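You operate a simulated robot arm through the tools that you are given. There is no shell and no other tool.

You run a simulated two-armed robot. Do the job below in one go: nothing can be reset, and whatever is moved stays where it is left.

## Task
Grip the band, tension it until tight, and crimp the silver seal on it.
Fine: stop when the window shows TIGHT; one sealing stroke; open the grip lever only after sealing. Set down upright: what you pick out.

Only the result counts: the job must be done as asked and must still hold three seconds after the hand-in. Knocking over, shifting, dropping, spilling or breaking anything else fails it. A push-on lid holds only when it is set on centred and level and pressed home; a screw cap is set on level and turned clockwise until tight.

## Robot
Two 7-joint arms with two-finger parallel grippers on one trunk that stands fixed in place. Base frame: the origin is at the foot of the trunk, x ahead of it, y to its left, z up; the work surface is at about z = 76. Lengths are in cm, angles in degrees, forces in N, time in s.
The left shoulder is at [5, 15.8, 118.3], the right one opposite. With the tool pointing down near the work surface each hand reaches from about 10 to 64 cm from the base axis, measured 20 degrees to its own side. Payload 3.91 kg a hand.
The TCP of each hand is the grasp point between the finger pads, 3 cm short of the fingertips. In the tool frame z runs along the fingers and y along their closing line. The gripper opens to 11 cm. The fingers are 2 cm wide and 1 cm thick; the gripper's body (4.8 by 11.2 cm) begins 5.5 cm behind the TCP.
Orientation is that of the tool frame in the base frame, as [roll, pitch, yaw] about the fixed x, y, z axes, in that order (R = Rz(yaw) Ry(pitch) Rx(roll)). With the fingers straight down and closing along the base's y, the tool's x points along the base's -x, its y along +y and its z along -z.

## Interface
- The arms move only by the tool arm_command. It takes "left_steps", "right_steps" or both (then of equal length, played together; a hand with none holds still); each is a list of rows, each an object of numbers (a shift or turn left out is 0, a gripper value left out holds the last): "dx", "dy", "dz": the shift along the base's x, y, z in cm; "ax", "ay", "az": the turn, a rotation vector about the base's x, y, z in degrees; "claw": the gripper command, from -1 (shut) to 1 (fully open), values between in proportion. In form: [{"dx": .., "dy": .., "dz": .., "ax": .., "ay": .., "az": .., "claw": ..}, ...]. A call has 1 to 20 rows; each row is the pose to reach, as a shift and turn from the pose commanded when the call began. A row lasts 0.2 s, in which the tool goes at most 5 cm and 8.6 degrees; a call with a longer step from one row to the next is refused whole, and so is a gripper value outside its range. A pose out of reach is approached as far as the arm can. The call stops where the force on the tool passes 90 N (or 10 N more than at its start, if that is more) or the arm is blocked; 0.2 s more then pass. The fingers move at their own pace (about 15.3 cm/s each) and stop on an object; they squeeze with about 40 N. The grip force told is the motor's: it shows also when the fingers shut on nothing. Time passes only in rows, and 0.2 s behind the last, so rows that repeat a pose let the fingers close. It gives the time, the measured TCP pose, the force on the tool (base axes), the opening and the grip force at its end, in the units of the frame above (readings bear some noise), with the torque about the TCP (base axes, N m) and any sound that the robot's microphone picked up.
- Cameras (640 x 400 px; columns grow to the right, rows downward): "scene" is now at [11.75, -3.76, 132.25]; the picture's right is [-0.43, -0.90, 0.00], its down [-0.51, 0.24, -0.83] and it looks along [0.75, -0.36, -0.56] (base axes); focal length 308 px, centre (320, 200). "left" rides on the left gripper at [7.2, -1.7, -10.3] in its tool frame; the picture's right is [0.23, 0.97, 0.00], its down [-0.76, 0.18, -0.62] and it looks along [-0.61, 0.14, 0.78] (tool axes); focal length 222 px, centre (320, 200). "right" rides on the right gripper at [7.2, 1.7, -10.3] in its tool frame; the picture's right is [-0.23, 0.97, 0.00], its down [-0.76, -0.18, -0.62] and it looks along [-0.61, -0.14, 0.78] (tool axes); focal length 222 px, centre (320, 200). There is no depth. A picture from a camera that has moved, and an enlarged one, comes with that camera's place and axes in the base frame and with its lens.
- camera(camera): a new picture of that camera. It takes no simulated time.
- raise_lower(by): slides the trunk up (or, below 0, down) by that many cm; the arms and the scene camera ride with it, the base frame stays. It gives what a move gives, with no picture.
- aim_head(pan, tilt): turns the head with the scene camera to pan (to the left, within 80 degrees either way) and tilt (down, from -29 to 69), counted from straight ahead of the robot. It gives what a move gives.
- enlarge(camera, box): a new picture of the part [left, top, right, bottom] of that camera's present view, enlarged. It takes no simulated time.
- close_job(): hands the job in; it is judged then, once.

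Nothing tells you positions but the pictures and the camera data. Unless the task says otherwise, let go and move clear before handing in.

The tools are called after "Emit:" as name(argument=value, ...) on one line, values as JSON. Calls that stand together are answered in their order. arm_command: Moves the arms, as the interface text tells. Its arguments: {"type":"object","properties":{"left_steps":{"type":"array"},"right_steps":{"type":"array"}},"required":[]} The other tools are called the same way: raise_lower (by) moves the trunk up or down; aim_head (pan, tilt) turns the head that bears the scene camera; camera (camera) takes a picture; enlarge (camera, box) takes an enlarged picture of a part of a camera's view; close_job () hands the job in.

At the start:

```text
t: 0.0
left_position: [34.06, -2.99, 116.73]
left_tcp_rot: [-179.9, 0.0, -179.9]
left_force: [-0.4, 0.0, -0.7]
left_torque: [-0.02, 0.0, 0.01]
left_opening: 11.01
left_grip_force: 0.1
right_position: [33.96, -41.25, 114.79]
right_tcp_rot: [-179.9, 0.0, -179.9]
right_force: [-0.8, 0.1, -0.1]
right_torque: [0.04, -0.04, 0.03]
right_opening: 11.01
right_grip_force: 0.0
trunk travel left (down, up): [-42.5, 5.7]
head pan, tilt (commanded): [-25.6, 34.2]
```

scene: 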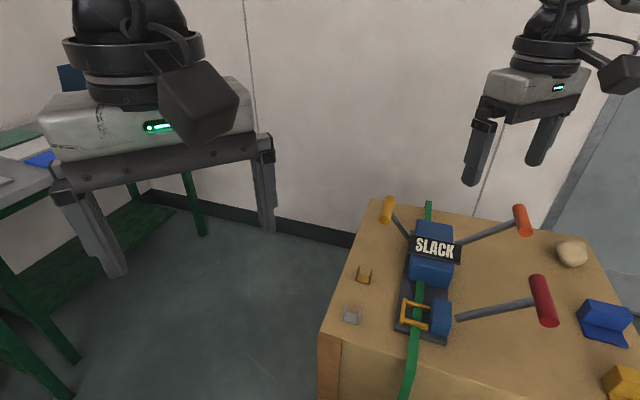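
right: 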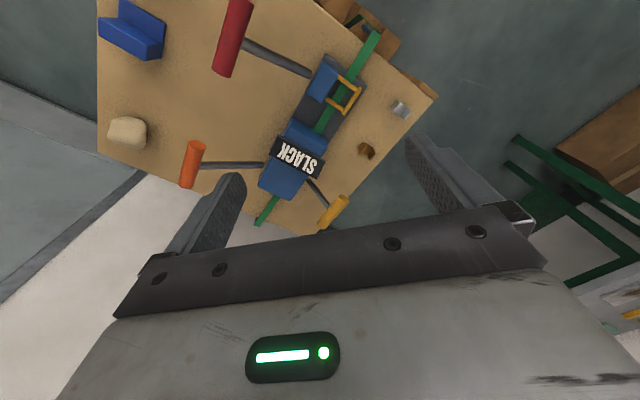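
left: 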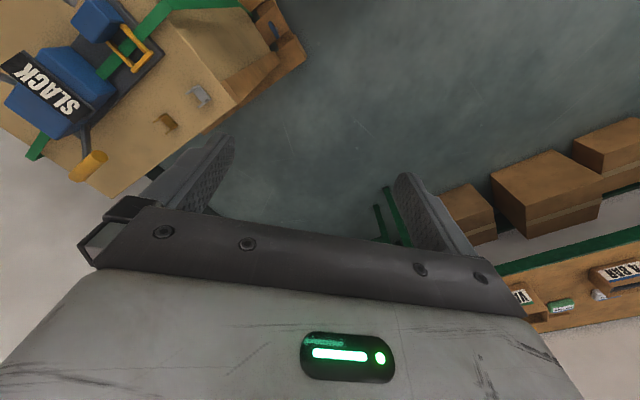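

The scene shows a carton with a green band running through a blue tool that has a SLACK window, three levers (yellow, orange, red), and two loose seals (one brass, one silver). I'll look closer before I move anything.

Emit:
enlarge(camera="scene", box=[320, 180, 480, 280])

Emit:
enlarge(camera="scene", box=[320, 260, 480, 360])

Emit:
enlarge(camera="right", box=[240, 40, 440, 165])

Emit:
enlarge(camera="scene", box=[440, 180, 640, 400])

```text
4.00 times, centred on (400, 230) of scene
camera zoom: at [11.75, -3.76, 132.25], right [-0.43, -0.9, 0.0], down [-0.51, 0.24, -0.83], along [0.75, -0.36, -0.56], focal length 1233 px, centre (0, 80)
```

zoom: 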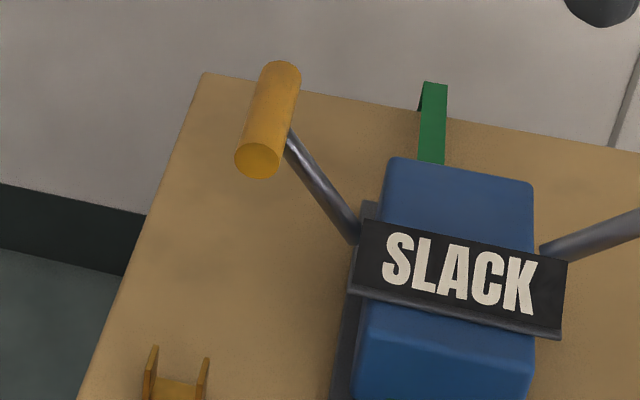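

```text
4.00 times, centred on (400, 310) of scene
camera zoom: at [11.75, -3.76, 132.25], right [-0.43, -0.9, 0.0], down [-0.51, 0.24, -0.83], along [0.75, -0.36, -0.56], focal length 1233 px, centre (0, -240)
```

zoom: 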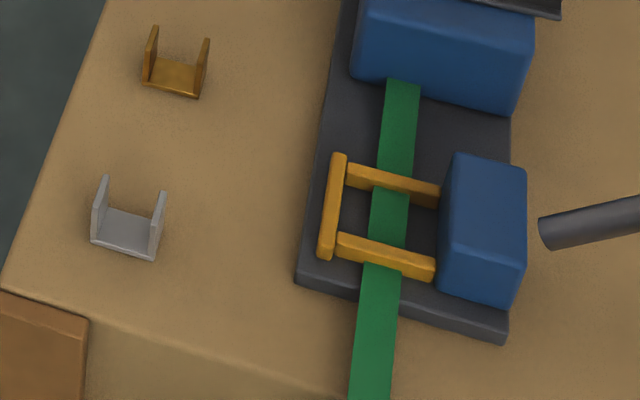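

```text
3.20 times, centred on (340, 102) of right
camera zoom: at [26.56, -39.56, 124.96], right [0.23, 0.97, 0.0], down [0.76, -0.18, 0.62], along [0.61, -0.14, -0.78], focal length 711 px, centre (256, 512)
```

zoom: 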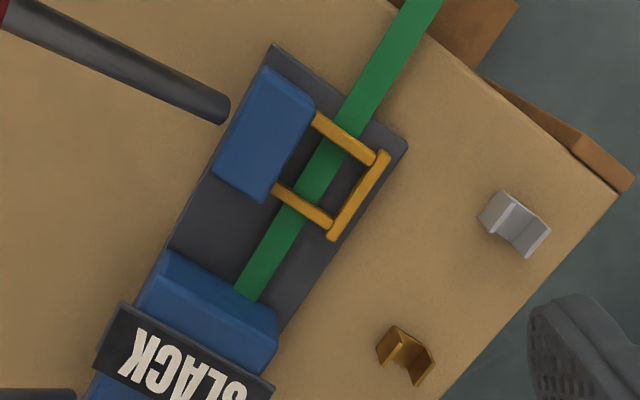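

```text
1.82 times, centred on (540, 290) of scene
camera zoom: at [11.75, -3.76, 132.25], right [-0.43, -0.9, 0.0], down [-0.51, 0.24, -0.83], along [0.75, -0.36, -0.56], focal length 560 px, centre (-80, 36)
```

zoom: 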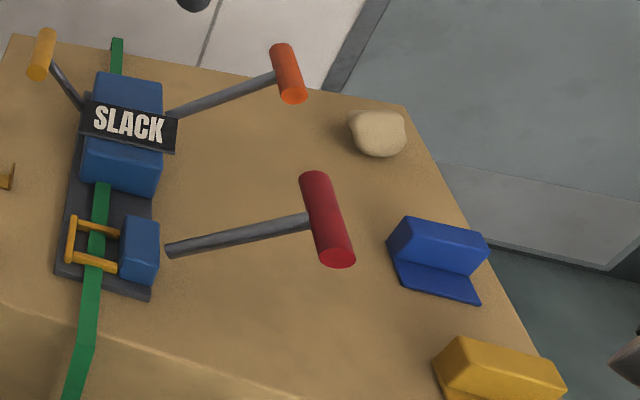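

The tool lies on a diagonal of about −45° on the carton top (z≈76). The silver seal is near [44.5, −26.3], the window near [46, −49, 85], and the yellow, orange and red handles stand well above the top. I'll move the left hand out of the way and bring the right wrist camera in for a closer look.

Emit:
arm_command(left_steps=[{"dy": 3}, {"dy": 6}, {"dy": 9}, {"dy": 12}, {"dy": 15}, {"dy": 18}, {"dy": 20}], right_steps=[{"dy": 3, "az": -7, "dz": -1}, {"dy": 6, "az": -14, "dz": -2}, {"dy": 10, "az": -21, "dz": -4}, {"dy": 14, "az": -28, "dz": -6}, {"dy": 18, "az": -35, "dz": -8}, {"dy": 21, "az": -42, "dz": -10}, {"dy": 23, "az": -45, "dz": -12}])

Emit:
camera(camera="right")

Emit:
camera(camera="scene")

```text
t: 1.6
left_position: [33.98, 17.21, 116.6]
left_tcp_rot: [-179.9, -0.1, -179.9]
left_force: [0.7, -0.6, -0.8]
left_torque: [-0.02, 0.03, -0.01]
left_opening: 11.05
left_grip_force: 0.0
right_position: [34.03, -18.32, 102.74]
right_tcp_rot: [179.9, 0.0, 135.0]
right_force: [0.4, -0.2, -0.1]
right_torque: [0.0, 0.02, 0.0]
right_opening: 10.99
right_grip_force: 0.0
trunk travel left (down, up): [-42.5, 5.7]
head pan, tilt (commanded): [-25.6, 34.2]
```

```text
taken
camera right: at [29.94, -11.98, 112.96], right [0.85, 0.53, 0.0], down [0.41, -0.66, 0.62], along [0.33, -0.53, -0.78], focal length 222 px, centre (320, 200)
```

right: 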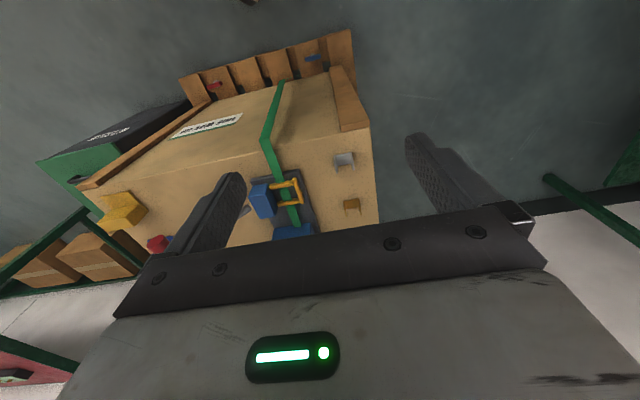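

```text
taken
camera scene: at [11.77, -3.71, 132.25], right [-0.43, -0.9, 0.0], down [-0.51, 0.24, -0.83], along [0.75, -0.36, -0.56], focal length 308 px, centre (320, 200)
```

scene: 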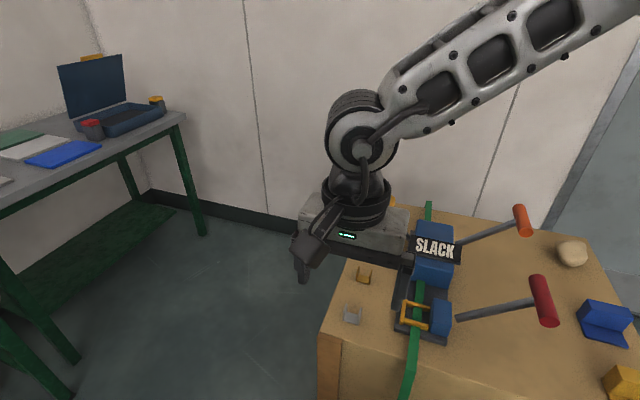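

Emit:
enlarge(camera="right", box=[230, 120, 390, 220])

Emit:
enlarge(camera="right", box=[320, 140, 384, 180])

Emit:
enlarge(camera="scene", box=[330, 295, 378, 325])

Emit:
enlarge(camera="scene", box=[384, 260, 480, 350])

```text
4.00 times, centred on (310, 170) of right
camera zoom: at [29.94, -11.98, 112.96], right [0.85, 0.53, 0.0], down [0.41, -0.66, 0.62], along [0.33, -0.53, -0.78], focal length 888 px, centre (360, 320)
```

zoom: 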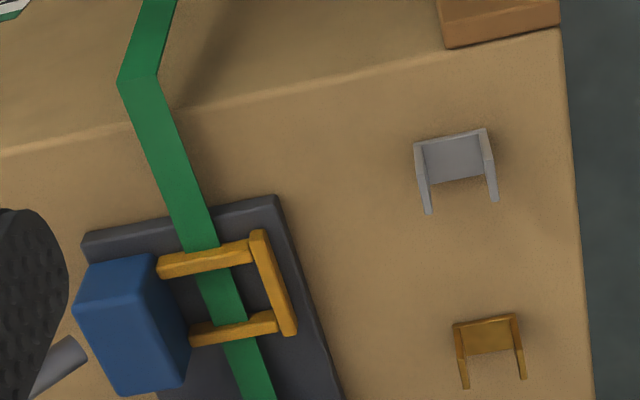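

```text
10.00 times, centred on (352, 160) of right
camera zoom: at [29.94, -11.98, 112.96], right [0.85, 0.53, 0.0], down [0.41, -0.66, 0.62], along [0.33, -0.53, -0.78], focal length 2221 px, centre (0, 600)
```

zoom: 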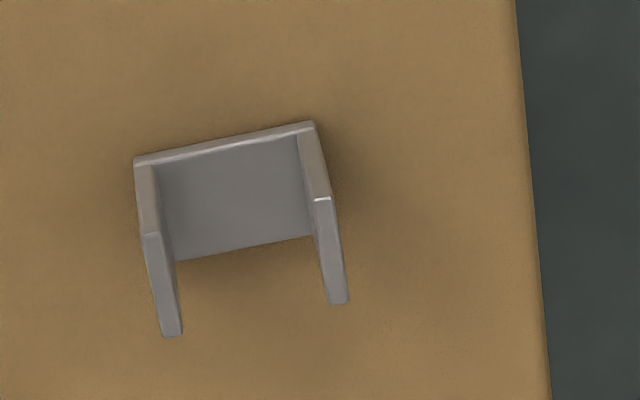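

```text
13.33 times, centred on (354, 310) of scene
camera zoom: at [11.77, -3.71, 132.25], right [-0.43, -0.9, 0.0], down [-0.51, 0.24, -0.83], along [0.75, -0.36, -0.56], focal length 4110 px, centre (-133, -1267)
```

zoom: 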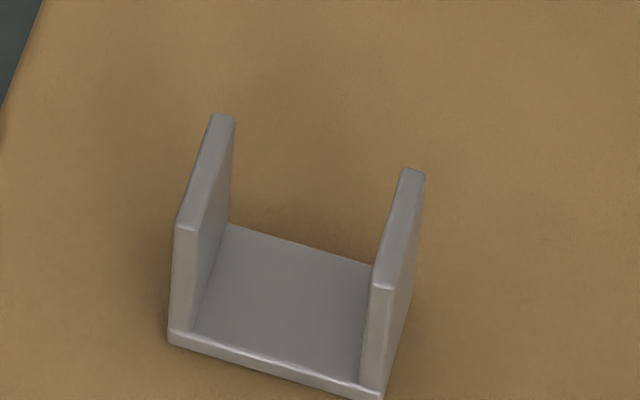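

```text
4.44 times, centred on (432, 305) of scene
camera zoom: at [11.77, -3.71, 132.25], right [-0.43, -0.9, 0.0], down [-0.51, 0.24, -0.83], along [0.75, -0.36, -0.56], focal length 1370 px, centre (-178, -267)
```

zoom: 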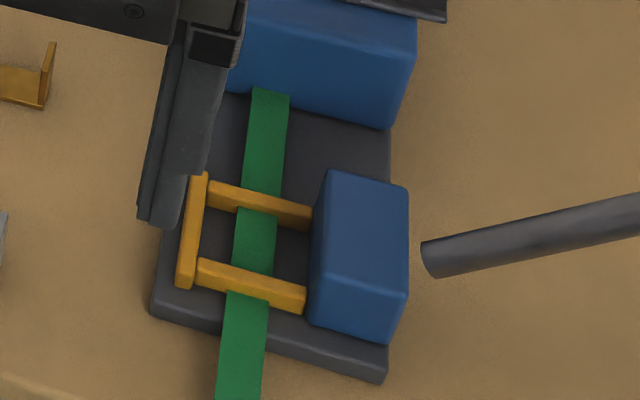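

The silver seal stands legs-up, already in line with the tool's diagonal. The sealing pocket, which is a yellow frame over the band, is near [38, −38]. I need a low-angle view to see how the band, frame and levers are built, so I'll raise the right hand and lower the trunk.

Emit:
arm_command(right_steps=[{"dz": 4}, {"dz": 8}, {"dz": 12}, {"dz": 16}, {"dz": 18}], left_steps=[{"dz": 1, "dy": 2}, {"dz": 2, "dy": 3}, {"dz": 3, "dy": 3}, {"dz": 4, "dy": 3}, {"dz": 4, "dy": 3}])

Emit:
raise_lower(by=-25)

Emit:
aim_head(pan=-47, tilt=30)

Emit:
camera(camera="scene")

```text
t: 2.8
left_position: [34.0, 20.1, 120.65]
left_tcp_rot: [-179.9, 0.0, -179.9]
left_force: [0.0, 0.4, -0.1]
left_torque: [0.03, 0.02, 0.0]
left_opening: 11.01
left_grip_force: 0.1
right_position: [33.95, -18.33, 120.68]
right_tcp_rot: [180.0, 0.0, 135.1]
right_force: [0.6, 0.4, 0.1]
right_torque: [0.0, 0.0, -0.02]
right_opening: 11.0
right_grip_force: 0.0
trunk travel left (down, up): [-42.5, 5.7]
head pan, tilt (commanded): [-25.6, 34.2]
```

```text
t: 5.4
left_position: [34.16, 20.04, 95.77]
left_tcp_rot: [-179.8, 0.0, -179.9]
left_force: [0.9, 0.2, -0.4]
left_torque: [0.02, -0.01, 0.0]
left_opening: 11.0
left_grip_force: 0.1
right_position: [33.99, -18.29, 95.5]
right_tcp_rot: [180.0, -0.1, 135.0]
right_force: [0.4, 0.4, -0.6]
right_torque: [-0.01, 0.0, 0.0]
right_opening: 10.97
right_grip_force: 0.0
trunk travel left (down, up): [-17.5, 30.7]
head pan, tilt (commanded): [-25.6, 34.2]
```

```text
t: 6.2
left_position: [34.12, 20.0, 95.64]
left_tcp_rot: [-179.9, 0.0, -179.9]
left_force: [-0.5, -0.3, 0.0]
left_torque: [0.04, -0.03, -0.01]
left_opening: 11.02
left_grip_force: 0.1
right_position: [34.05, -18.28, 95.62]
right_tcp_rot: [180.0, 0.1, 135.0]
right_force: [-0.2, -0.7, -0.1]
right_torque: [-0.02, 0.02, -0.04]
right_opening: 11.02
right_grip_force: 0.1
trunk travel left (down, up): [-17.5, 30.7]
head pan, tilt (commanded): [-47.0, 30.0]
```

```text
taken
camera scene: at [9.94, -6.54, 107.91], right [-0.73, -0.68, 0.0], down [-0.34, 0.37, -0.87], along [0.59, -0.63, -0.5], focal length 308 px, centre (320, 200)
```

scene: 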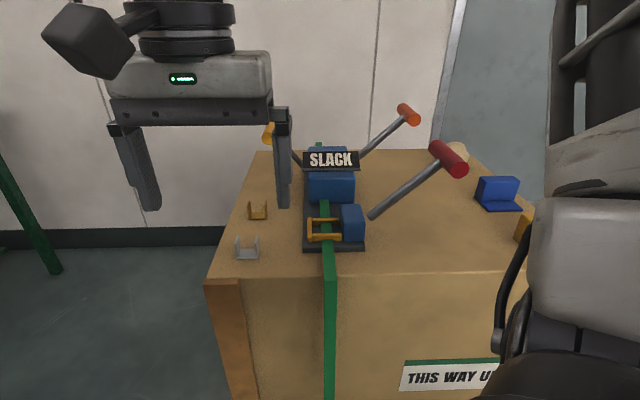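

Emit:
enlarge(camera="scene", box=[284, 180, 396, 260])

Emit:
enlarge(camera="scene", box=[250, 90, 490, 240])

Emit:
enlarge(camera="scene", box=[220, 190, 300, 270])

Emit:
camera(camera="right")

```text
5.00 times, centred on (340, 220) of scene
camera zoom: at [9.94, -6.54, 107.91], right [-0.73, -0.68, 0.0], down [-0.34, 0.37, -0.87], along [0.59, -0.63, -0.5], focal length 1541 px, centre (220, 100)
```

zoom: 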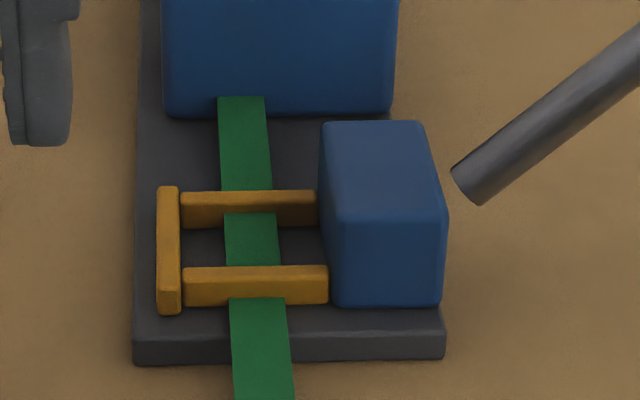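

```text
2.67 times, centred on (370, 165) of scene
camera zoom: at [9.94, -6.54, 107.91], right [-0.73, -0.68, 0.0], down [-0.34, 0.37, -0.87], along [0.59, -0.63, -0.5], focal length 822 px, centre (187, 293)
```

zoom: 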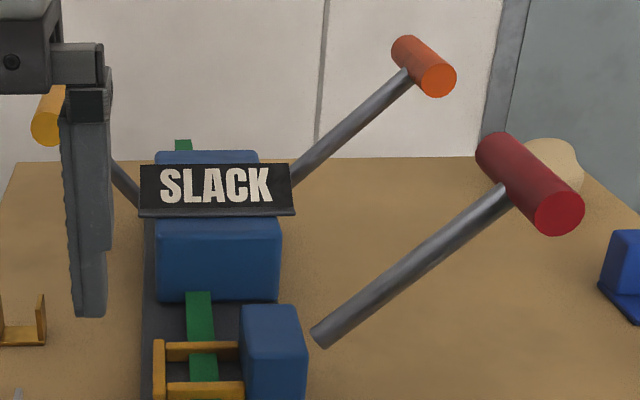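

```text
5.00 times, centred on (260, 230) of scene
camera zoom: at [9.94, -6.54, 107.91], right [-0.73, -0.68, 0.0], down [-0.34, 0.37, -0.87], along [0.59, -0.63, -0.5], focal length 1541 px, centre (620, 50)
```

zoom: 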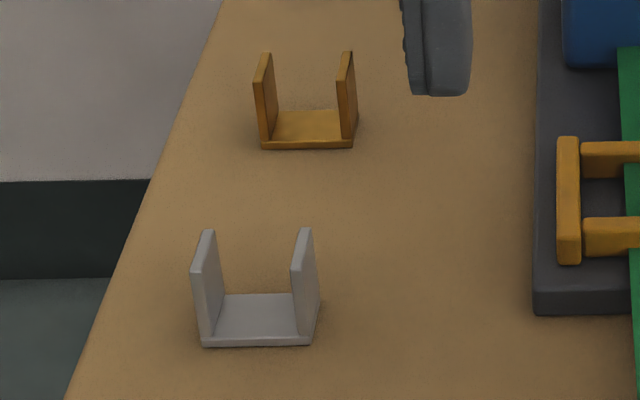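

```text
taken
camera right: at [29.96, -11.96, 105.79], right [0.85, 0.53, 0.0], down [0.41, -0.66, 0.62], along [0.33, -0.53, -0.78], focal length 222 px, centre (320, 200)
```

right: 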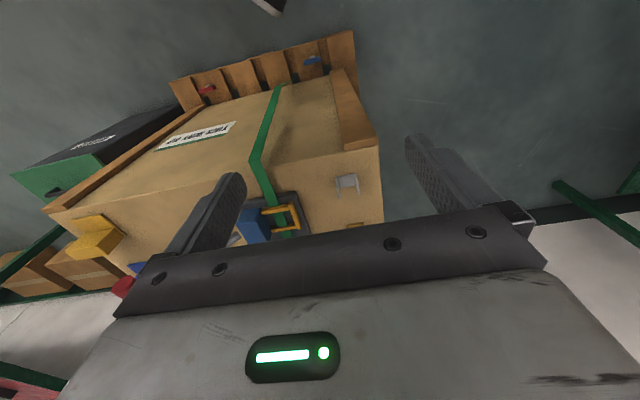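

From the low view, the three levers swing in the plane across the band. The yellow one is a short lever on the left (handle about [59, −44, 89]), which I take to be the grip. The orange long one is the tension lever (about [41, −67, 91]), and the red one is the sealer (about [25, −51, 90]). I'll bring the right hand, tilted outward, to a point short of the yellow handle and check it with the wrist camera.

Emit:
arm_command(right_steps=[{"dz": 4, "ax": -5, "ay": -5}, {"dz": 8, "dx": 2, "dy": -2, "ax": -10, "ay": -10}, {"dz": 10, "dx": 5, "dy": -4, "ax": -15, "ay": -15}, {"dz": 10, "dx": 8, "dy": -7, "ax": -20, "ay": -20}, {"dz": 10, "dx": 11, "dy": -10, "ax": -24.75, "ay": -24.75}, {"dz": 8, "dx": 13.5, "dy": -13, "ax": -24.75, "ay": -24.75}, {"dz": 5, "dx": 16, "dy": -16, "ax": -24.75, "ay": -24.75}, {"dz": 3, "dx": 18, "dy": -19, "ax": -24.75, "ay": -24.75}])

Emit:
camera(camera="right")

Emit:
camera(camera="scene")

```text
t: 8.0
left_position: [34.12, 19.92, 95.77]
left_tcp_rot: [-179.9, 0.0, -180.0]
left_force: [-0.6, -0.3, 0.7]
left_torque: [0.0, 0.01, 0.02]
left_opening: 11.01
left_grip_force: 0.1
right_position: [52.07, -37.17, 98.45]
right_tcp_rot: [180.0, 35.0, 135.1]
right_force: [0.8, -0.5, -0.3]
right_torque: [0.03, 0.03, -0.04]
right_opening: 11.02
right_grip_force: 0.1
trunk travel left (down, up): [-17.5, 30.7]
head pan, tilt (commanded): [-47.0, 30.0]
```

```text
taken
camera right: at [44.74, -27.57, 102.63], right [0.82, 0.56, 0.13], down [0.06, -0.31, 0.95], along [0.57, -0.77, -0.29], focal length 222 px, centre (320, 200)
```

right: 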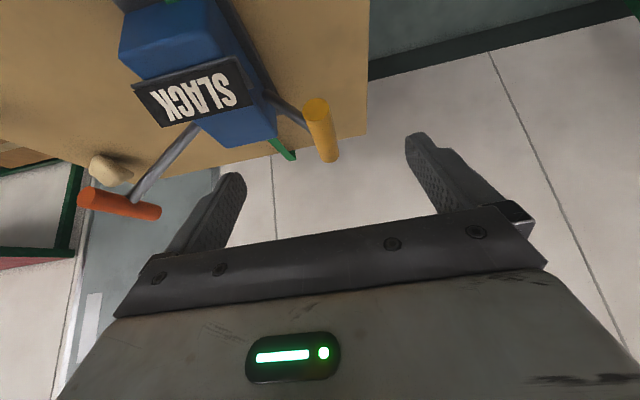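

```text
taken
camera scene: at [9.94, -6.55, 107.91], right [-0.73, -0.68, 0.0], down [-0.34, 0.37, -0.87], along [0.59, -0.63, -0.5], focal length 308 px, centre (320, 200)
```

scene: 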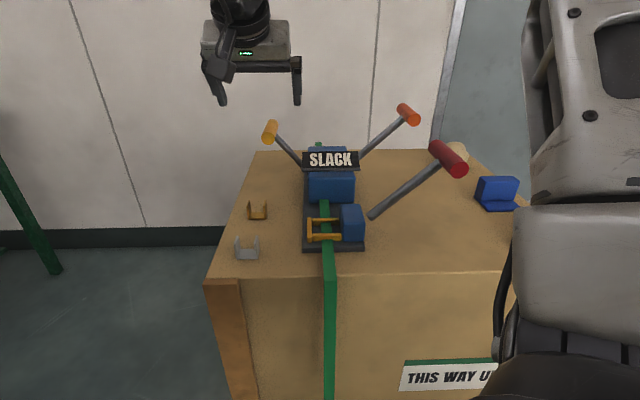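

Emit:
enlarge(camera="right", box=[240, 80, 400, 180])

Emit:
enlarge(camera="scene", box=[240, 100, 340, 180])

Emit:
enlarge(camera="right", box=[60, 0, 300, 230])

Emit:
enlarge(camera="scene", box=[340, 90, 480, 230])

```text
4.00 times, centred on (320, 130) of right
camera zoom: at [44.74, -27.57, 102.63], right [0.82, 0.56, 0.13], down [0.06, -0.31, 0.95], along [0.57, -0.77, -0.29], focal length 888 px, centre (320, 480)
```

zoom: 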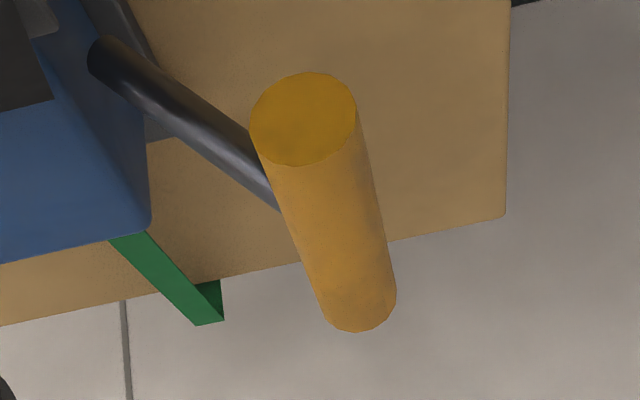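

```text
5.00 times, centred on (290, 140) of scene
camera zoom: at [9.94, -6.55, 107.91], right [-0.73, -0.68, 0.0], down [-0.34, 0.37, -0.87], along [0.59, -0.63, -0.5], focal length 1541 px, centre (470, 500)
```

zoom: 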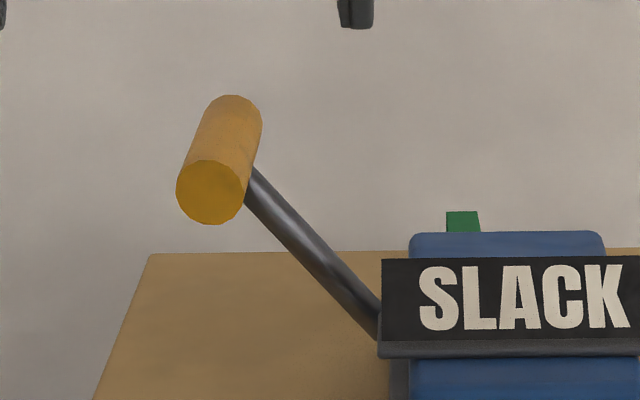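

```text
1.74 times, centred on (180, 115) of right
camera zoom: at [44.74, -27.57, 102.63], right [0.82, 0.56, 0.13], down [0.06, -0.31, 0.95], along [0.57, -0.77, -0.29], focal length 386 px, centre (564, 348)
```

zoom: 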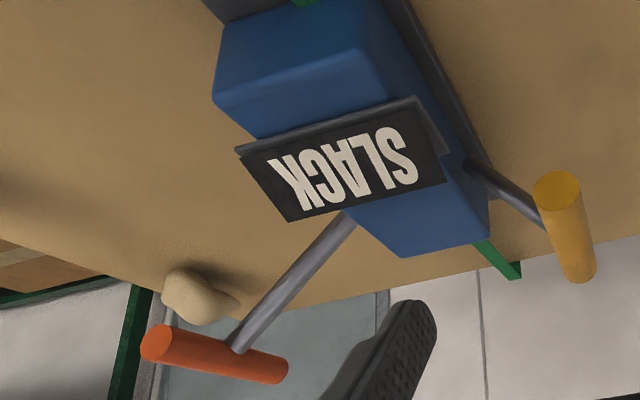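

```text
2.86 times, centred on (410, 160) of scene
camera zoom: at [9.94, -6.55, 107.91], right [-0.73, -0.68, 0.0], down [-0.34, 0.37, -0.87], along [0.59, -0.63, -0.5], focal length 881 px, centre (63, 314)
```

zoom: 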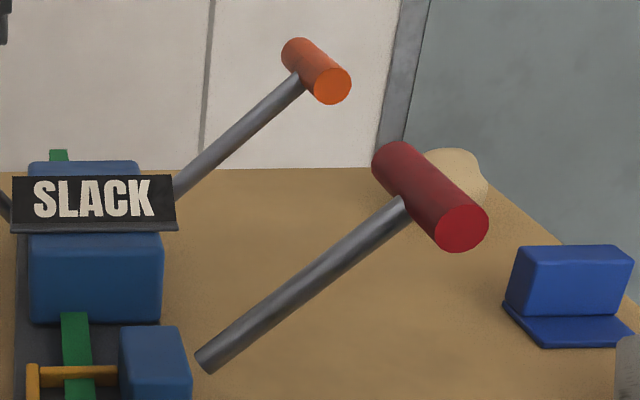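

The yellow handle's axis runs along the band direction, with its centre near [59, −44, 88.4], about 8 cm long and 2.6 cm thick. I'll partly close the gripper and straddle the near part of the handle, clear of its bar.

Emit:
arm_command(right_steps=[{"claw": 0.1}, {"dx": 1.5, "dy": -1.6, "dz": -3.1, "claw": 0.1}, {"dx": 3.0, "dy": -3.2, "dz": -6.2, "claw": 0.1}, {"dx": 3.8, "dy": -4.1, "dz": -7.9, "claw": 0.1}])

Emit:
camera(camera="right")

Emit:
camera(camera="scene")

```text
t: 9.0
left_position: [34.05, 19.99, 95.65]
left_tcp_rot: [-179.9, 0.0, 180.0]
left_force: [0.0, -0.7, -0.2]
left_torque: [0.02, 0.0, 0.03]
left_opening: 11.0
left_grip_force: 0.0
right_position: [55.8, -41.34, 90.61]
right_tcp_rot: [180.0, 35.0, 134.9]
right_force: [0.2, -0.2, 0.2]
right_torque: [-0.03, -0.03, -0.06]
right_opening: 6.05
right_grip_force: 0.1
trunk travel left (down, up): [-17.5, 30.7]
head pan, tilt (commanded): [-47.0, 30.0]
```

```text
taken
camera right: at [48.49, -31.77, 94.72], right [0.82, 0.56, 0.13], down [0.06, -0.31, 0.95], along [0.57, -0.77, -0.29], focal length 222 px, centre (320, 200)
```

right: 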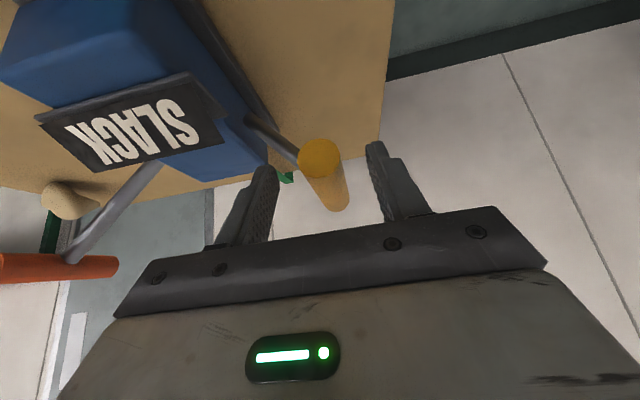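

```text
taken
camera scene: at [9.94, -6.55, 107.92], right [-0.73, -0.68, 0.0], down [-0.34, 0.37, -0.87], along [0.59, -0.63, -0.5], focal length 308 px, centre (320, 200)
```

scene: 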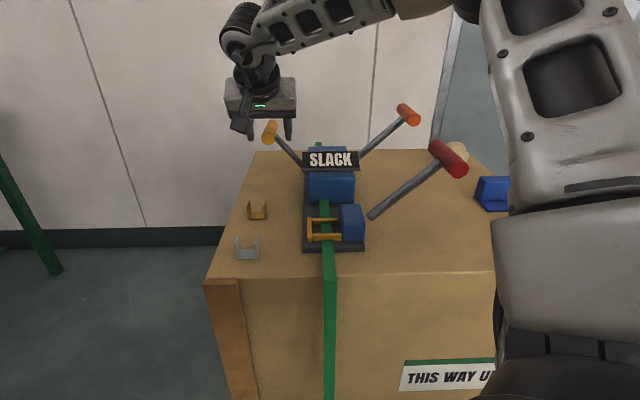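

Emit:
arm_command(right_steps=[{"dx": 0.4, "dy": -0.3, "dz": -0.7}, {"dx": 0.75, "dy": -0.65, "dz": -1.45}, {"dx": 0.75, "dy": -0.65, "dz": -1.45, "claw": -0.3}, {"dx": 0.75, "dy": -0.65, "dz": -1.45, "claw": -1}, {"dx": 0.75, "dy": -0.65, "dz": -1.45, "claw": -1}])

Emit:
camera(camera="right")

Emit:
enlarge(camera="scene", box=[220, 80, 380, 180])

```text
t: 10.2
left_position: [34.19, 20.08, 95.56]
left_tcp_rot: [-179.9, 0.0, -179.8]
left_force: [0.2, -0.5, -0.7]
left_torque: [0.04, -0.02, 0.02]
left_opening: 10.99
left_grip_force: 0.0
right_position: [56.71, -41.94, 89.14]
right_tcp_rot: [179.9, 34.9, 135.1]
right_force: [4.4, 4.1, -0.7]
right_torque: [0.16, -0.23, -0.07]
right_opening: 2.57
right_grip_force: 45.2
trunk travel left (down, up): [-17.5, 30.7]
head pan, tilt (commanded): [-47.0, 30.0]
```

```text
taken
camera right: at [49.32, -32.39, 93.37], right [0.82, 0.56, 0.13], down [0.06, -0.31, 0.95], along [0.57, -0.77, -0.29], focal length 222 px, centre (320, 200)
```

right: 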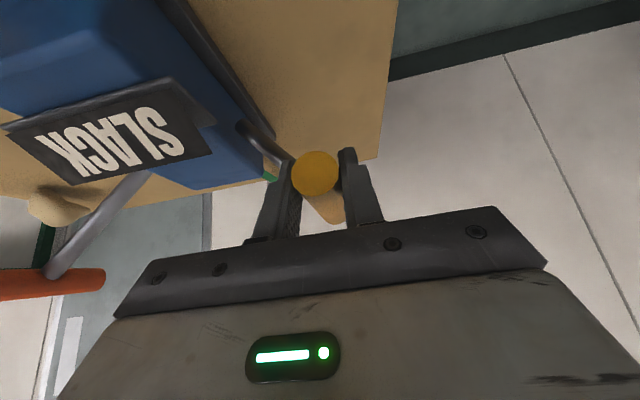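

```text
4.00 times, centred on (300, 130) of scene
camera zoom: at [9.98, -6.52, 107.91], right [-0.73, -0.68, 0.0], down [-0.34, 0.37, -0.87], along [0.59, -0.63, -0.5], focal length 1233 px, centre (400, 480)
```

zoom: 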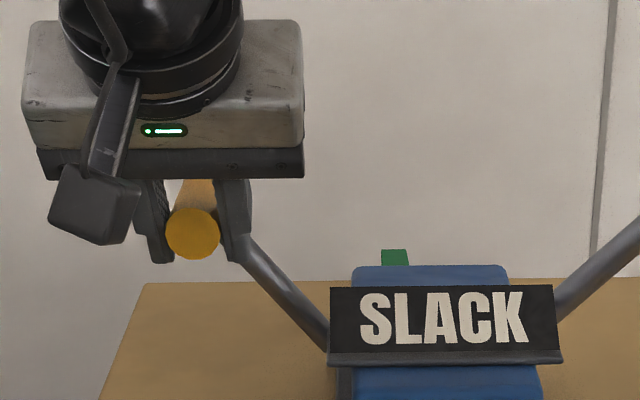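

I have the yellow handle gripped (opening 2.57). I'll push it down a little along its arc, away from the tool body, and feel for resistance.

Emit:
arm_command(right_steps=[{"dx": 0.27, "dy": 0.27, "dz": -0.32, "claw": -1}, {"dx": 0.54, "dy": 0.54, "dz": -0.64}, {"dx": 0.8, "dy": 0.8, "dz": -1.0}])

Emit:
enlarge(camera="scene", box=[220, 80, 380, 180])

```text
t: 11.0
left_position: [34.12, 19.95, 95.68]
left_tcp_rot: [-180.0, 0.0, -179.9]
left_force: [0.0, 0.0, -0.4]
left_torque: [0.0, 0.0, -0.01]
left_opening: 11.01
left_grip_force: 0.1
right_position: [57.37, -41.28, 88.13]
right_tcp_rot: [-179.8, 34.9, 135.0]
right_force: [-5.3, -4.4, 1.6]
right_torque: [-0.52, 0.21, 0.03]
right_opening: 2.56
right_grip_force: 44.8
trunk travel left (down, up): [-17.5, 30.7]
head pan, tilt (commanded): [-47.0, 30.0]
```

```text
4.00 times, centred on (300, 130) of scene
camera zoom: at [9.9, -6.56, 107.92], right [-0.73, -0.68, 0.0], down [-0.34, 0.37, -0.87], along [0.59, -0.63, -0.5], focal length 1233 px, centre (400, 480)
```

zoom: 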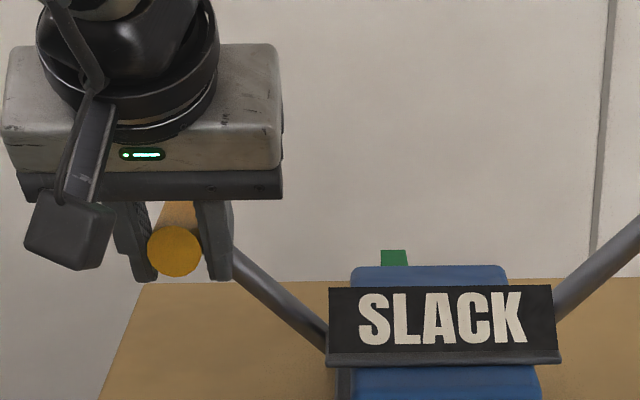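

Emit:
arm_command(right_steps=[{"dx": 0.3, "dy": 0.3, "dz": -0.5}, {"dx": 0.6, "dy": 0.6, "dz": -1.04}, {"dx": 0.85, "dy": 0.85, "dz": -1.6}, {"dx": 1.08, "dy": 1.08, "dz": -2.1}])

Emit:
enlarge(camera="scene", box=[220, 80, 380, 180])

```text
t: 12.0
left_position: [34.08, 19.91, 95.68]
left_tcp_rot: [179.9, 0.0, -179.8]
left_force: [-0.6, -0.3, -0.6]
left_torque: [0.03, 0.0, -0.01]
left_opening: 10.97
left_grip_force: 0.0
right_position: [58.4, -40.27, 86.24]
right_tcp_rot: [180.0, 35.1, 135.0]
right_force: [-3.0, -6.9, 2.4]
right_torque: [-0.46, 0.25, -0.05]
right_opening: 2.56
right_grip_force: 44.8
trunk travel left (down, up): [-17.5, 30.7]
head pan, tilt (commanded): [-47.0, 30.0]
```

```text
4.00 times, centred on (300, 130) of scene
camera zoom: at [9.9, -6.57, 107.92], right [-0.73, -0.68, 0.0], down [-0.34, 0.37, -0.87], along [0.59, -0.63, -0.5], focal length 1233 px, centre (400, 480)
```

zoom: 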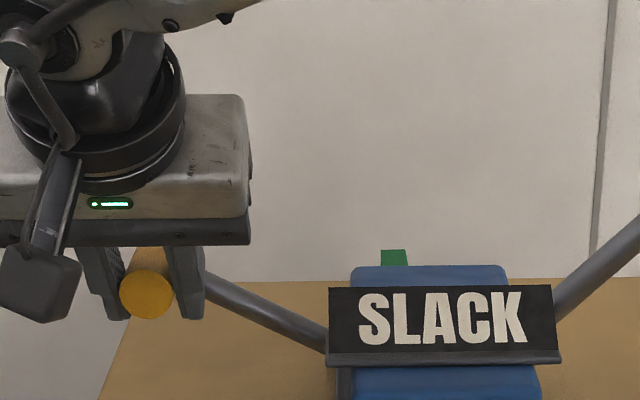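

Emit:
arm_command(right_steps=[{"dx": 0.2, "dy": 0.2, "dz": -0.6}, {"dx": 0.4, "dy": 0.4, "dz": -1.2}, {"dx": 0.57, "dy": 0.57, "dz": -1.9}, {"dx": 0.72, "dy": 0.72, "dz": -2.7}])

Emit:
enlarge(camera="scene", box=[220, 80, 380, 180])

```text
t: 13.0
left_position: [33.98, 20.02, 95.74]
left_tcp_rot: [179.9, 0.0, -179.9]
left_force: [0.1, 1.1, 0.2]
left_torque: [0.01, 0.01, -0.02]
left_opening: 10.97
left_grip_force: 0.1
right_position: [59.09, -39.61, 83.43]
right_tcp_rot: [-180.0, 35.0, 135.0]
right_force: [-5.1, -10.4, 2.9]
right_torque: [-0.48, 0.35, 0.01]
right_opening: 2.54
right_grip_force: 45.1
trunk travel left (down, up): [-17.5, 30.7]
head pan, tilt (commanded): [-47.0, 30.0]
```

```text
4.00 times, centred on (300, 130) of scene
camera zoom: at [9.88, -6.6, 107.92], right [-0.73, -0.68, 0.0], down [-0.34, 0.37, -0.87], along [0.59, -0.63, -0.5], focal length 1233 px, centre (400, 480)
```

zoom: 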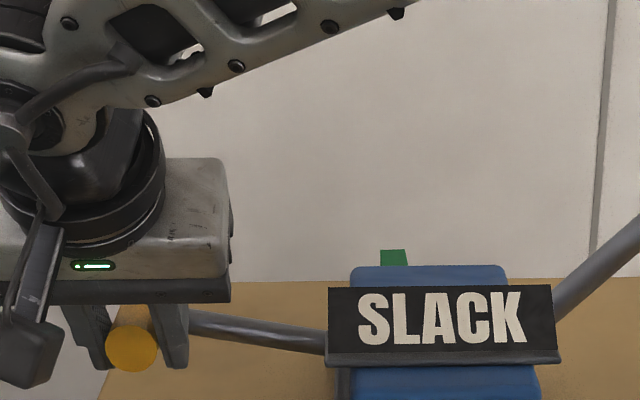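

Emit:
arm_command(right_steps=[{"dx": 0.04, "dy": 0.04, "dz": -0.6}, {"dx": 0.08, "dy": 0.08, "dz": -1.2}, {"dx": 0.1, "dy": 0.1, "dz": -1.8}])

Emit:
enlarge(camera="scene", box=[220, 80, 380, 180])

```text
t: 13.8
left_position: [34.08, 20.05, 95.71]
left_tcp_rot: [-179.9, 0.0, -179.9]
left_force: [0.1, 0.3, 0.0]
left_torque: [-0.02, 0.01, -0.03]
left_opening: 11.0
left_grip_force: 0.1
right_position: [59.18, -39.32, 81.79]
right_tcp_rot: [179.9, 35.1, 134.9]
right_force: [-7.7, -5.2, 5.0]
right_torque: [-0.34, 0.48, -0.08]
right_opening: 2.57
right_grip_force: 44.5
trunk travel left (down, up): [-17.5, 30.7]
head pan, tilt (commanded): [-47.0, 30.0]
```

```text
4.00 times, centred on (300, 130) of scene
camera zoom: at [9.86, -6.55, 107.93], right [-0.73, -0.68, 0.0], down [-0.34, 0.37, -0.87], along [0.59, -0.63, -0.5], focal length 1233 px, centre (400, 480)
```

zoom: 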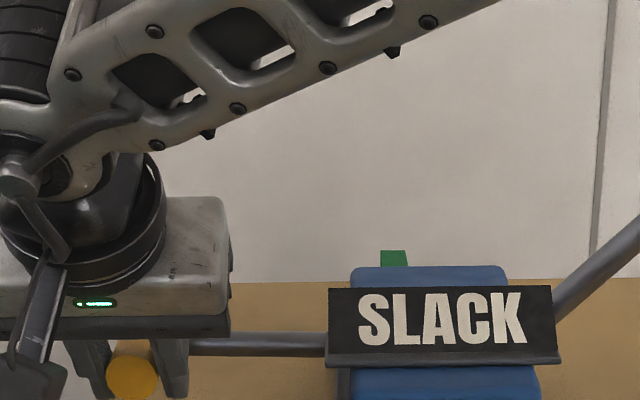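

Emit:
arm_command(right_steps=[{"dx": 0.0, "dy": -0.1, "dz": -0.4}, {"dx": -0.05, "dy": -0.15, "dz": -0.8}, {"dx": -0.1, "dy": -0.2, "dz": -1.2}])

Emit:
enlarge(camera="scene", box=[220, 80, 380, 180])

Emit:
camera(camera="right")

```text
t: 14.6
left_position: [34.05, 20.01, 95.74]
left_tcp_rot: [-179.9, 0.0, -180.0]
left_force: [0.1, 0.0, -0.7]
left_torque: [-0.03, 0.02, 0.0]
left_opening: 11.01
left_grip_force: 0.2
right_position: [59.18, -39.49, 80.52]
right_tcp_rot: [179.8, 35.1, 135.0]
right_force: [-0.2, 2.9, 5.2]
right_torque: [0.1, 0.46, 0.01]
right_opening: 2.56
right_grip_force: 44.6
trunk travel left (down, up): [-17.5, 30.7]
head pan, tilt (commanded): [-47.0, 30.0]
```

```text
4.00 times, centred on (300, 130) of scene
camera zoom: at [9.9, -6.5, 107.93], right [-0.73, -0.68, 0.0], down [-0.34, 0.37, -0.87], along [0.59, -0.63, -0.5], focal length 1233 px, centre (400, 480)
```

zoom: 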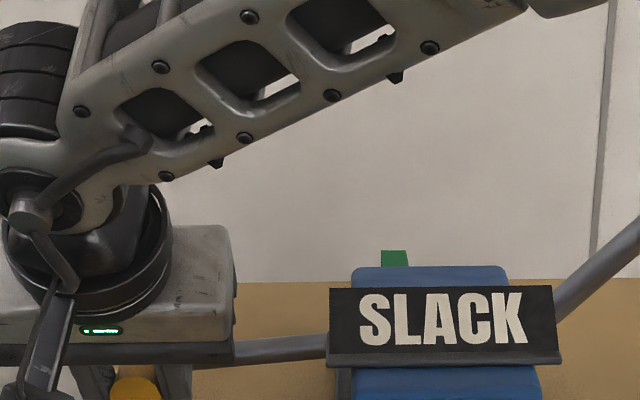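

```text
taken
camera right: at [51.82, -29.86, 84.7], right [0.82, 0.56, 0.13], down [0.06, -0.32, 0.95], along [0.57, -0.77, -0.29], focal length 222 px, centre (320, 200)
```

right: 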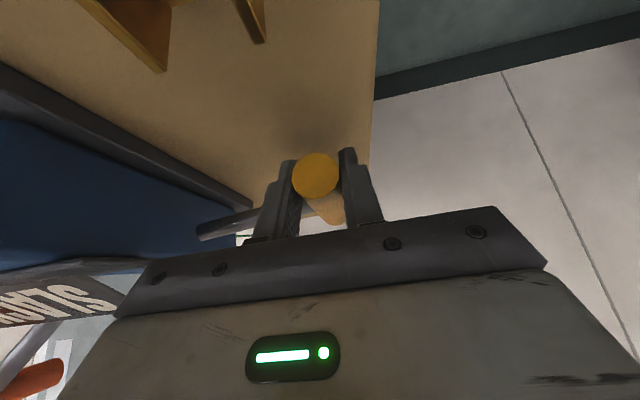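

Emit:
arm_command(right_steps=[{"dx": -0.05, "dy": -0.05, "dz": -0.3}, {"dx": -0.1, "dy": -0.1, "dz": -0.6}, {"dx": -0.15, "dy": -0.15, "dz": -0.9}, {"dx": -0.15, "dy": -0.15, "dz": -0.9}])

Emit:
camera(camera="scene")

Emit:
camera(camera="right")

```text
t: 15.6
left_position: [33.97, 20.18, 95.7]
left_tcp_rot: [-179.8, 0.1, -179.9]
left_force: [0.2, 0.1, -1.1]
left_torque: [0.01, 0.02, 0.03]
left_opening: 11.01
left_grip_force: 0.0
right_position: [59.14, -39.49, 80.48]
right_tcp_rot: [179.2, 35.9, 134.8]
right_force: [9.6, 5.3, 33.2]
right_torque: [-0.28, -0.39, -0.07]
right_opening: 2.56
right_grip_force: 45.2
trunk travel left (down, up): [-17.5, 30.7]
head pan, tilt (commanded): [-47.0, 30.0]
```

```text
taken
camera scene: at [9.75, -6.34, 107.98], right [-0.73, -0.68, 0.0], down [-0.34, 0.36, -0.87], along [0.59, -0.63, -0.5], focal length 308 px, centre (320, 200)
```

scene: 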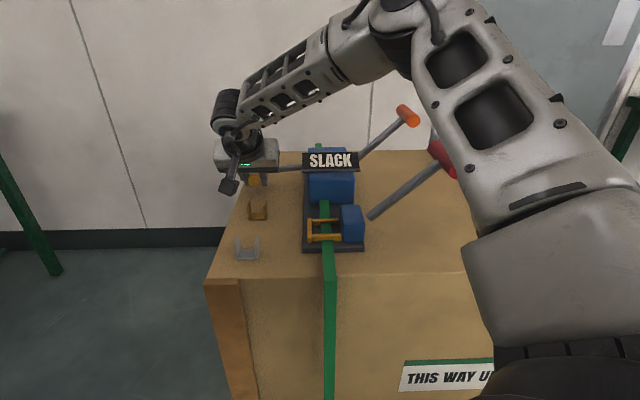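

```text
taken
camera right: at [51.74, -29.85, 84.43], right [0.82, 0.56, 0.14], down [0.05, -0.31, 0.95], along [0.58, -0.77, -0.28], focal length 222 px, centre (320, 200)
```

right: 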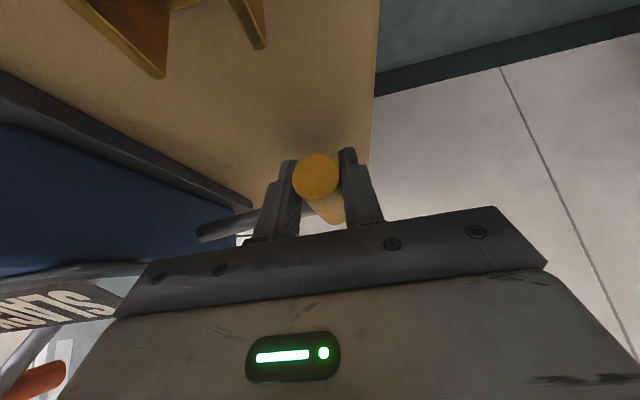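

The yellow lever came down to a firm end stop, about 9° below level, with a 33 N reaction. The window still reads SLACK, which fits yellow being the grip lever. I'll ease the force off, release, and see whether it stays down.

Emit:
arm_command(right_steps=[{"dx": 0.1, "dy": 0.1, "dz": 0.5, "claw": -1}, {"dx": 0.1, "dy": 0.1, "dz": 0.75, "claw": -0.4}, {"dx": 0.1, "dy": 0.1, "dz": 0.75, "claw": -0.1}, {"dx": 0.1, "dy": 0.1, "dz": 0.75, "claw": 0.0}])

Emit:
camera(camera="right")

Emit:
enlarge(camera="scene", box=[220, 130, 380, 230])

```text
t: 16.6
left_position: [34.08, 19.97, 95.74]
left_tcp_rot: [-179.9, 0.0, -179.9]
left_force: [0.3, -0.5, 0.3]
left_torque: [-0.01, 0.01, 0.01]
left_opening: 11.0
left_grip_force: 0.1
right_position: [59.06, -39.63, 80.27]
right_tcp_rot: [-179.9, 35.0, 135.1]
right_force: [0.3, -0.2, -0.5]
right_torque: [0.01, -0.04, -0.01]
right_opening: 5.51
right_grip_force: 0.0
trunk travel left (down, up): [-17.5, 30.7]
head pan, tilt (commanded): [-47.0, 30.0]
```

```text
taken
camera right: at [51.73, -30.0, 84.43], right [0.82, 0.56, 0.13], down [0.06, -0.31, 0.95], along [0.57, -0.77, -0.29], focal length 222 px, centre (320, 200)
```

right: 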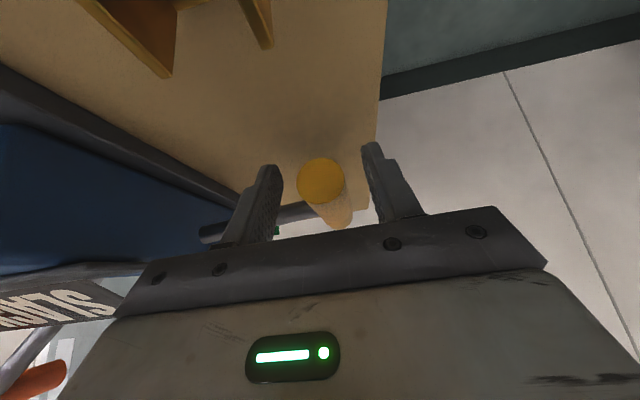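

```text
4.00 times, centred on (300, 180) of scene
camera zoom: at [9.94, -6.55, 107.91], right [-0.73, -0.68, 0.0], down [-0.34, 0.37, -0.87], along [0.59, -0.63, -0.5], focal length 1233 px, centre (400, 280)
```

zoom: 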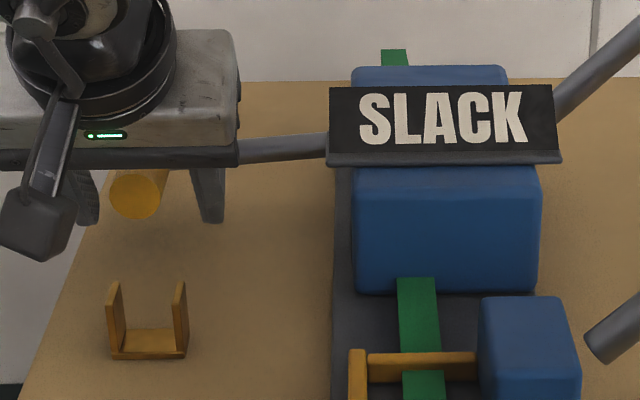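

The yellow lever stays down, so the band should be gripped. I'll back off, raise the trunk 8 cm, and bring the right hand across at height to the orange handle. Triangulation puts the near end of that handle at about [37.2, −62.7, 91.4].

Emit:
arm_command(right_steps=[{"dx": -0.8, "dy": 0.8, "dz": 1.6, "claw": 0.0}, {"dx": -2.0, "dy": 2.0, "dz": 4.0, "claw": 0.1}, {"dx": -3.2, "dy": 3.2, "dz": 7.5}, {"dx": -4.5, "dy": 4.5, "dz": 12}, {"dx": -5.5, "dy": 5.5, "dz": 16}])

Emit:
raise_lower(by=8)

Emit:
camera(camera="scene")

Emit:
camera(camera="right")

```text
t: 17.8
left_position: [34.03, 19.99, 95.77]
left_tcp_rot: [180.0, 0.0, -180.0]
left_force: [0.4, 0.9, 0.4]
left_torque: [-0.04, 0.03, 0.01]
left_opening: 11.02
left_grip_force: 0.1
right_position: [53.56, -34.06, 96.41]
right_tcp_rot: [-180.0, 35.0, 135.1]
right_force: [0.1, -0.3, -0.4]
right_torque: [0.01, 0.01, 0.01]
right_opening: 6.05
right_grip_force: 0.1
trunk travel left (down, up): [-17.5, 30.7]
head pan, tilt (commanded): [-47.0, 30.0]
```

```text
t: 19.0
left_position: [34.1, 20.09, 103.62]
left_tcp_rot: [-179.8, 0.0, -179.9]
left_force: [-0.6, 0.9, -0.3]
left_torque: [-0.02, -0.02, 0.02]
left_opening: 10.98
left_grip_force: 0.0
right_position: [53.65, -33.96, 104.18]
right_tcp_rot: [-179.9, 35.0, 135.1]
right_force: [1.4, 0.3, 0.3]
right_torque: [-0.01, 0.02, -0.01]
right_opening: 6.04
right_grip_force: 0.0
trunk travel left (down, up): [-25.5, 22.7]
head pan, tilt (commanded): [-47.0, 30.0]
```

```text
taken
camera scene: at [9.95, -6.54, 115.91], right [-0.73, -0.68, 0.0], down [-0.34, 0.37, -0.87], along [0.59, -0.63, -0.5], focal length 308 px, centre (320, 200)
```

scene: 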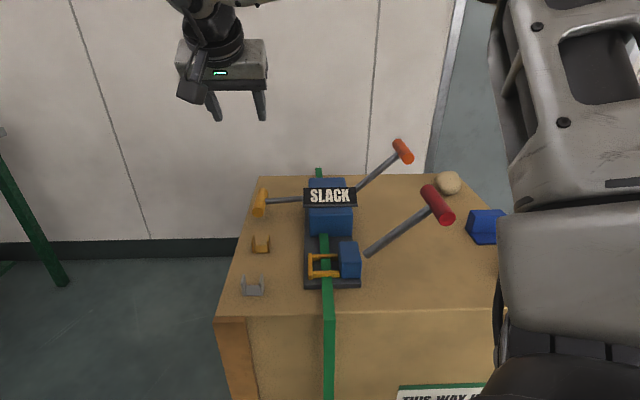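

```text
taken
camera right: at [46.34, -24.43, 108.46], right [0.82, 0.56, 0.13], down [0.06, -0.31, 0.95], along [0.57, -0.77, -0.29], focal length 222 px, centre (320, 200)
```

right: 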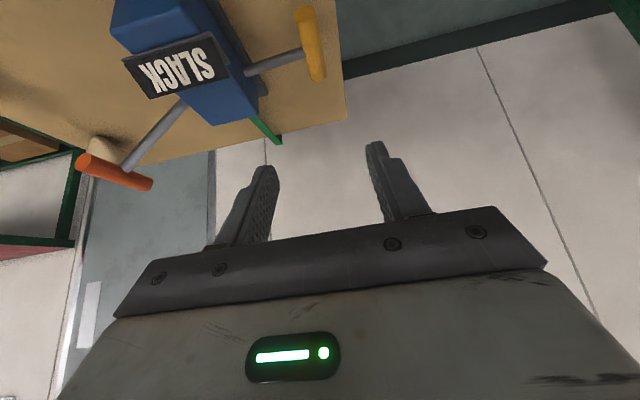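

Emit:
arm_command(right_steps=[{"dx": -2.2, "dy": -3.5, "dz": 1, "ax": 3, "ay": 3}, {"dx": -4.4, "dy": -7, "dz": 2, "ax": 6, "ay": 6}, {"dx": -6.6, "dy": -10.5, "dz": 2, "ax": 9, "ay": 9}, {"dx": -8.8, "dy": -14, "dz": 2, "ax": 12, "ay": 12}, {"dx": -11, "dy": -17.5, "dz": 1, "ax": 15, "ay": 15}, {"dx": -13.2, "dy": -21, "dz": 0, "ax": 16.26, "ay": 16.26}, {"dx": -15.4, "dy": -24.5, "dz": -1, "ax": 16.26, "ay": 16.26}, {"dx": -17.15, "dy": -27.9, "dz": -2, "ax": 16.26, "ay": 16.26}])

Emit:
camera(camera="right")

Emit:
camera(camera="scene")

```text
t: 20.8
left_position: [34.18, 20.09, 103.67]
left_tcp_rot: [-179.9, 0.1, -179.8]
left_force: [0.0, 1.0, 0.2]
left_torque: [-0.02, 0.02, 0.0]
left_opening: 11.01
left_grip_force: 0.0
right_position: [36.67, -62.02, 102.22]
right_tcp_rot: [-180.0, 12.0, 135.1]
right_force: [-0.4, 0.1, 0.7]
right_torque: [-0.02, 0.0, -0.02]
right_opening: 6.06
right_grip_force: 0.1
trunk travel left (down, up): [-25.5, 22.7]
head pan, tilt (commanded): [-47.0, 30.0]
```

```text
taken
camera right: at [31.22, -54.25, 110.65], right [0.84, 0.53, 0.05], down [0.31, -0.56, 0.77], along [0.44, -0.63, -0.64], focal length 222 px, centre (320, 200)
```

right: 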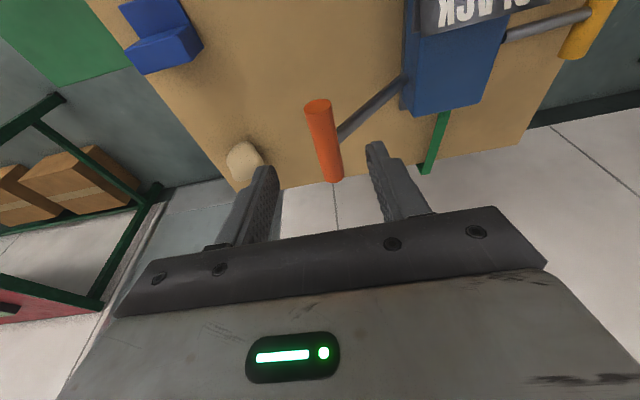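

```text
taken
camera scene: at [9.94, -6.56, 115.91], right [-0.73, -0.68, 0.0], down [-0.34, 0.37, -0.87], along [0.59, -0.63, -0.5], focal length 308 px, centre (320, 200)
```

scene: 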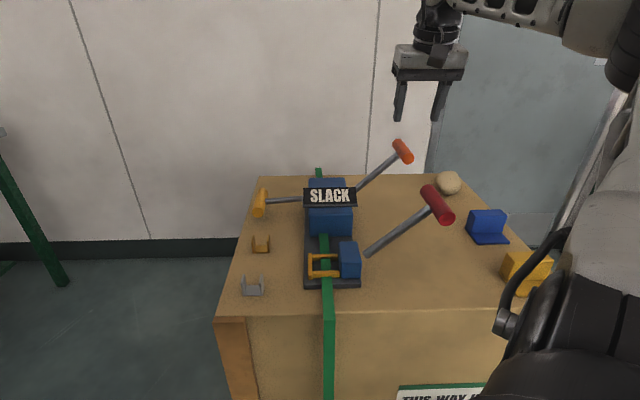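

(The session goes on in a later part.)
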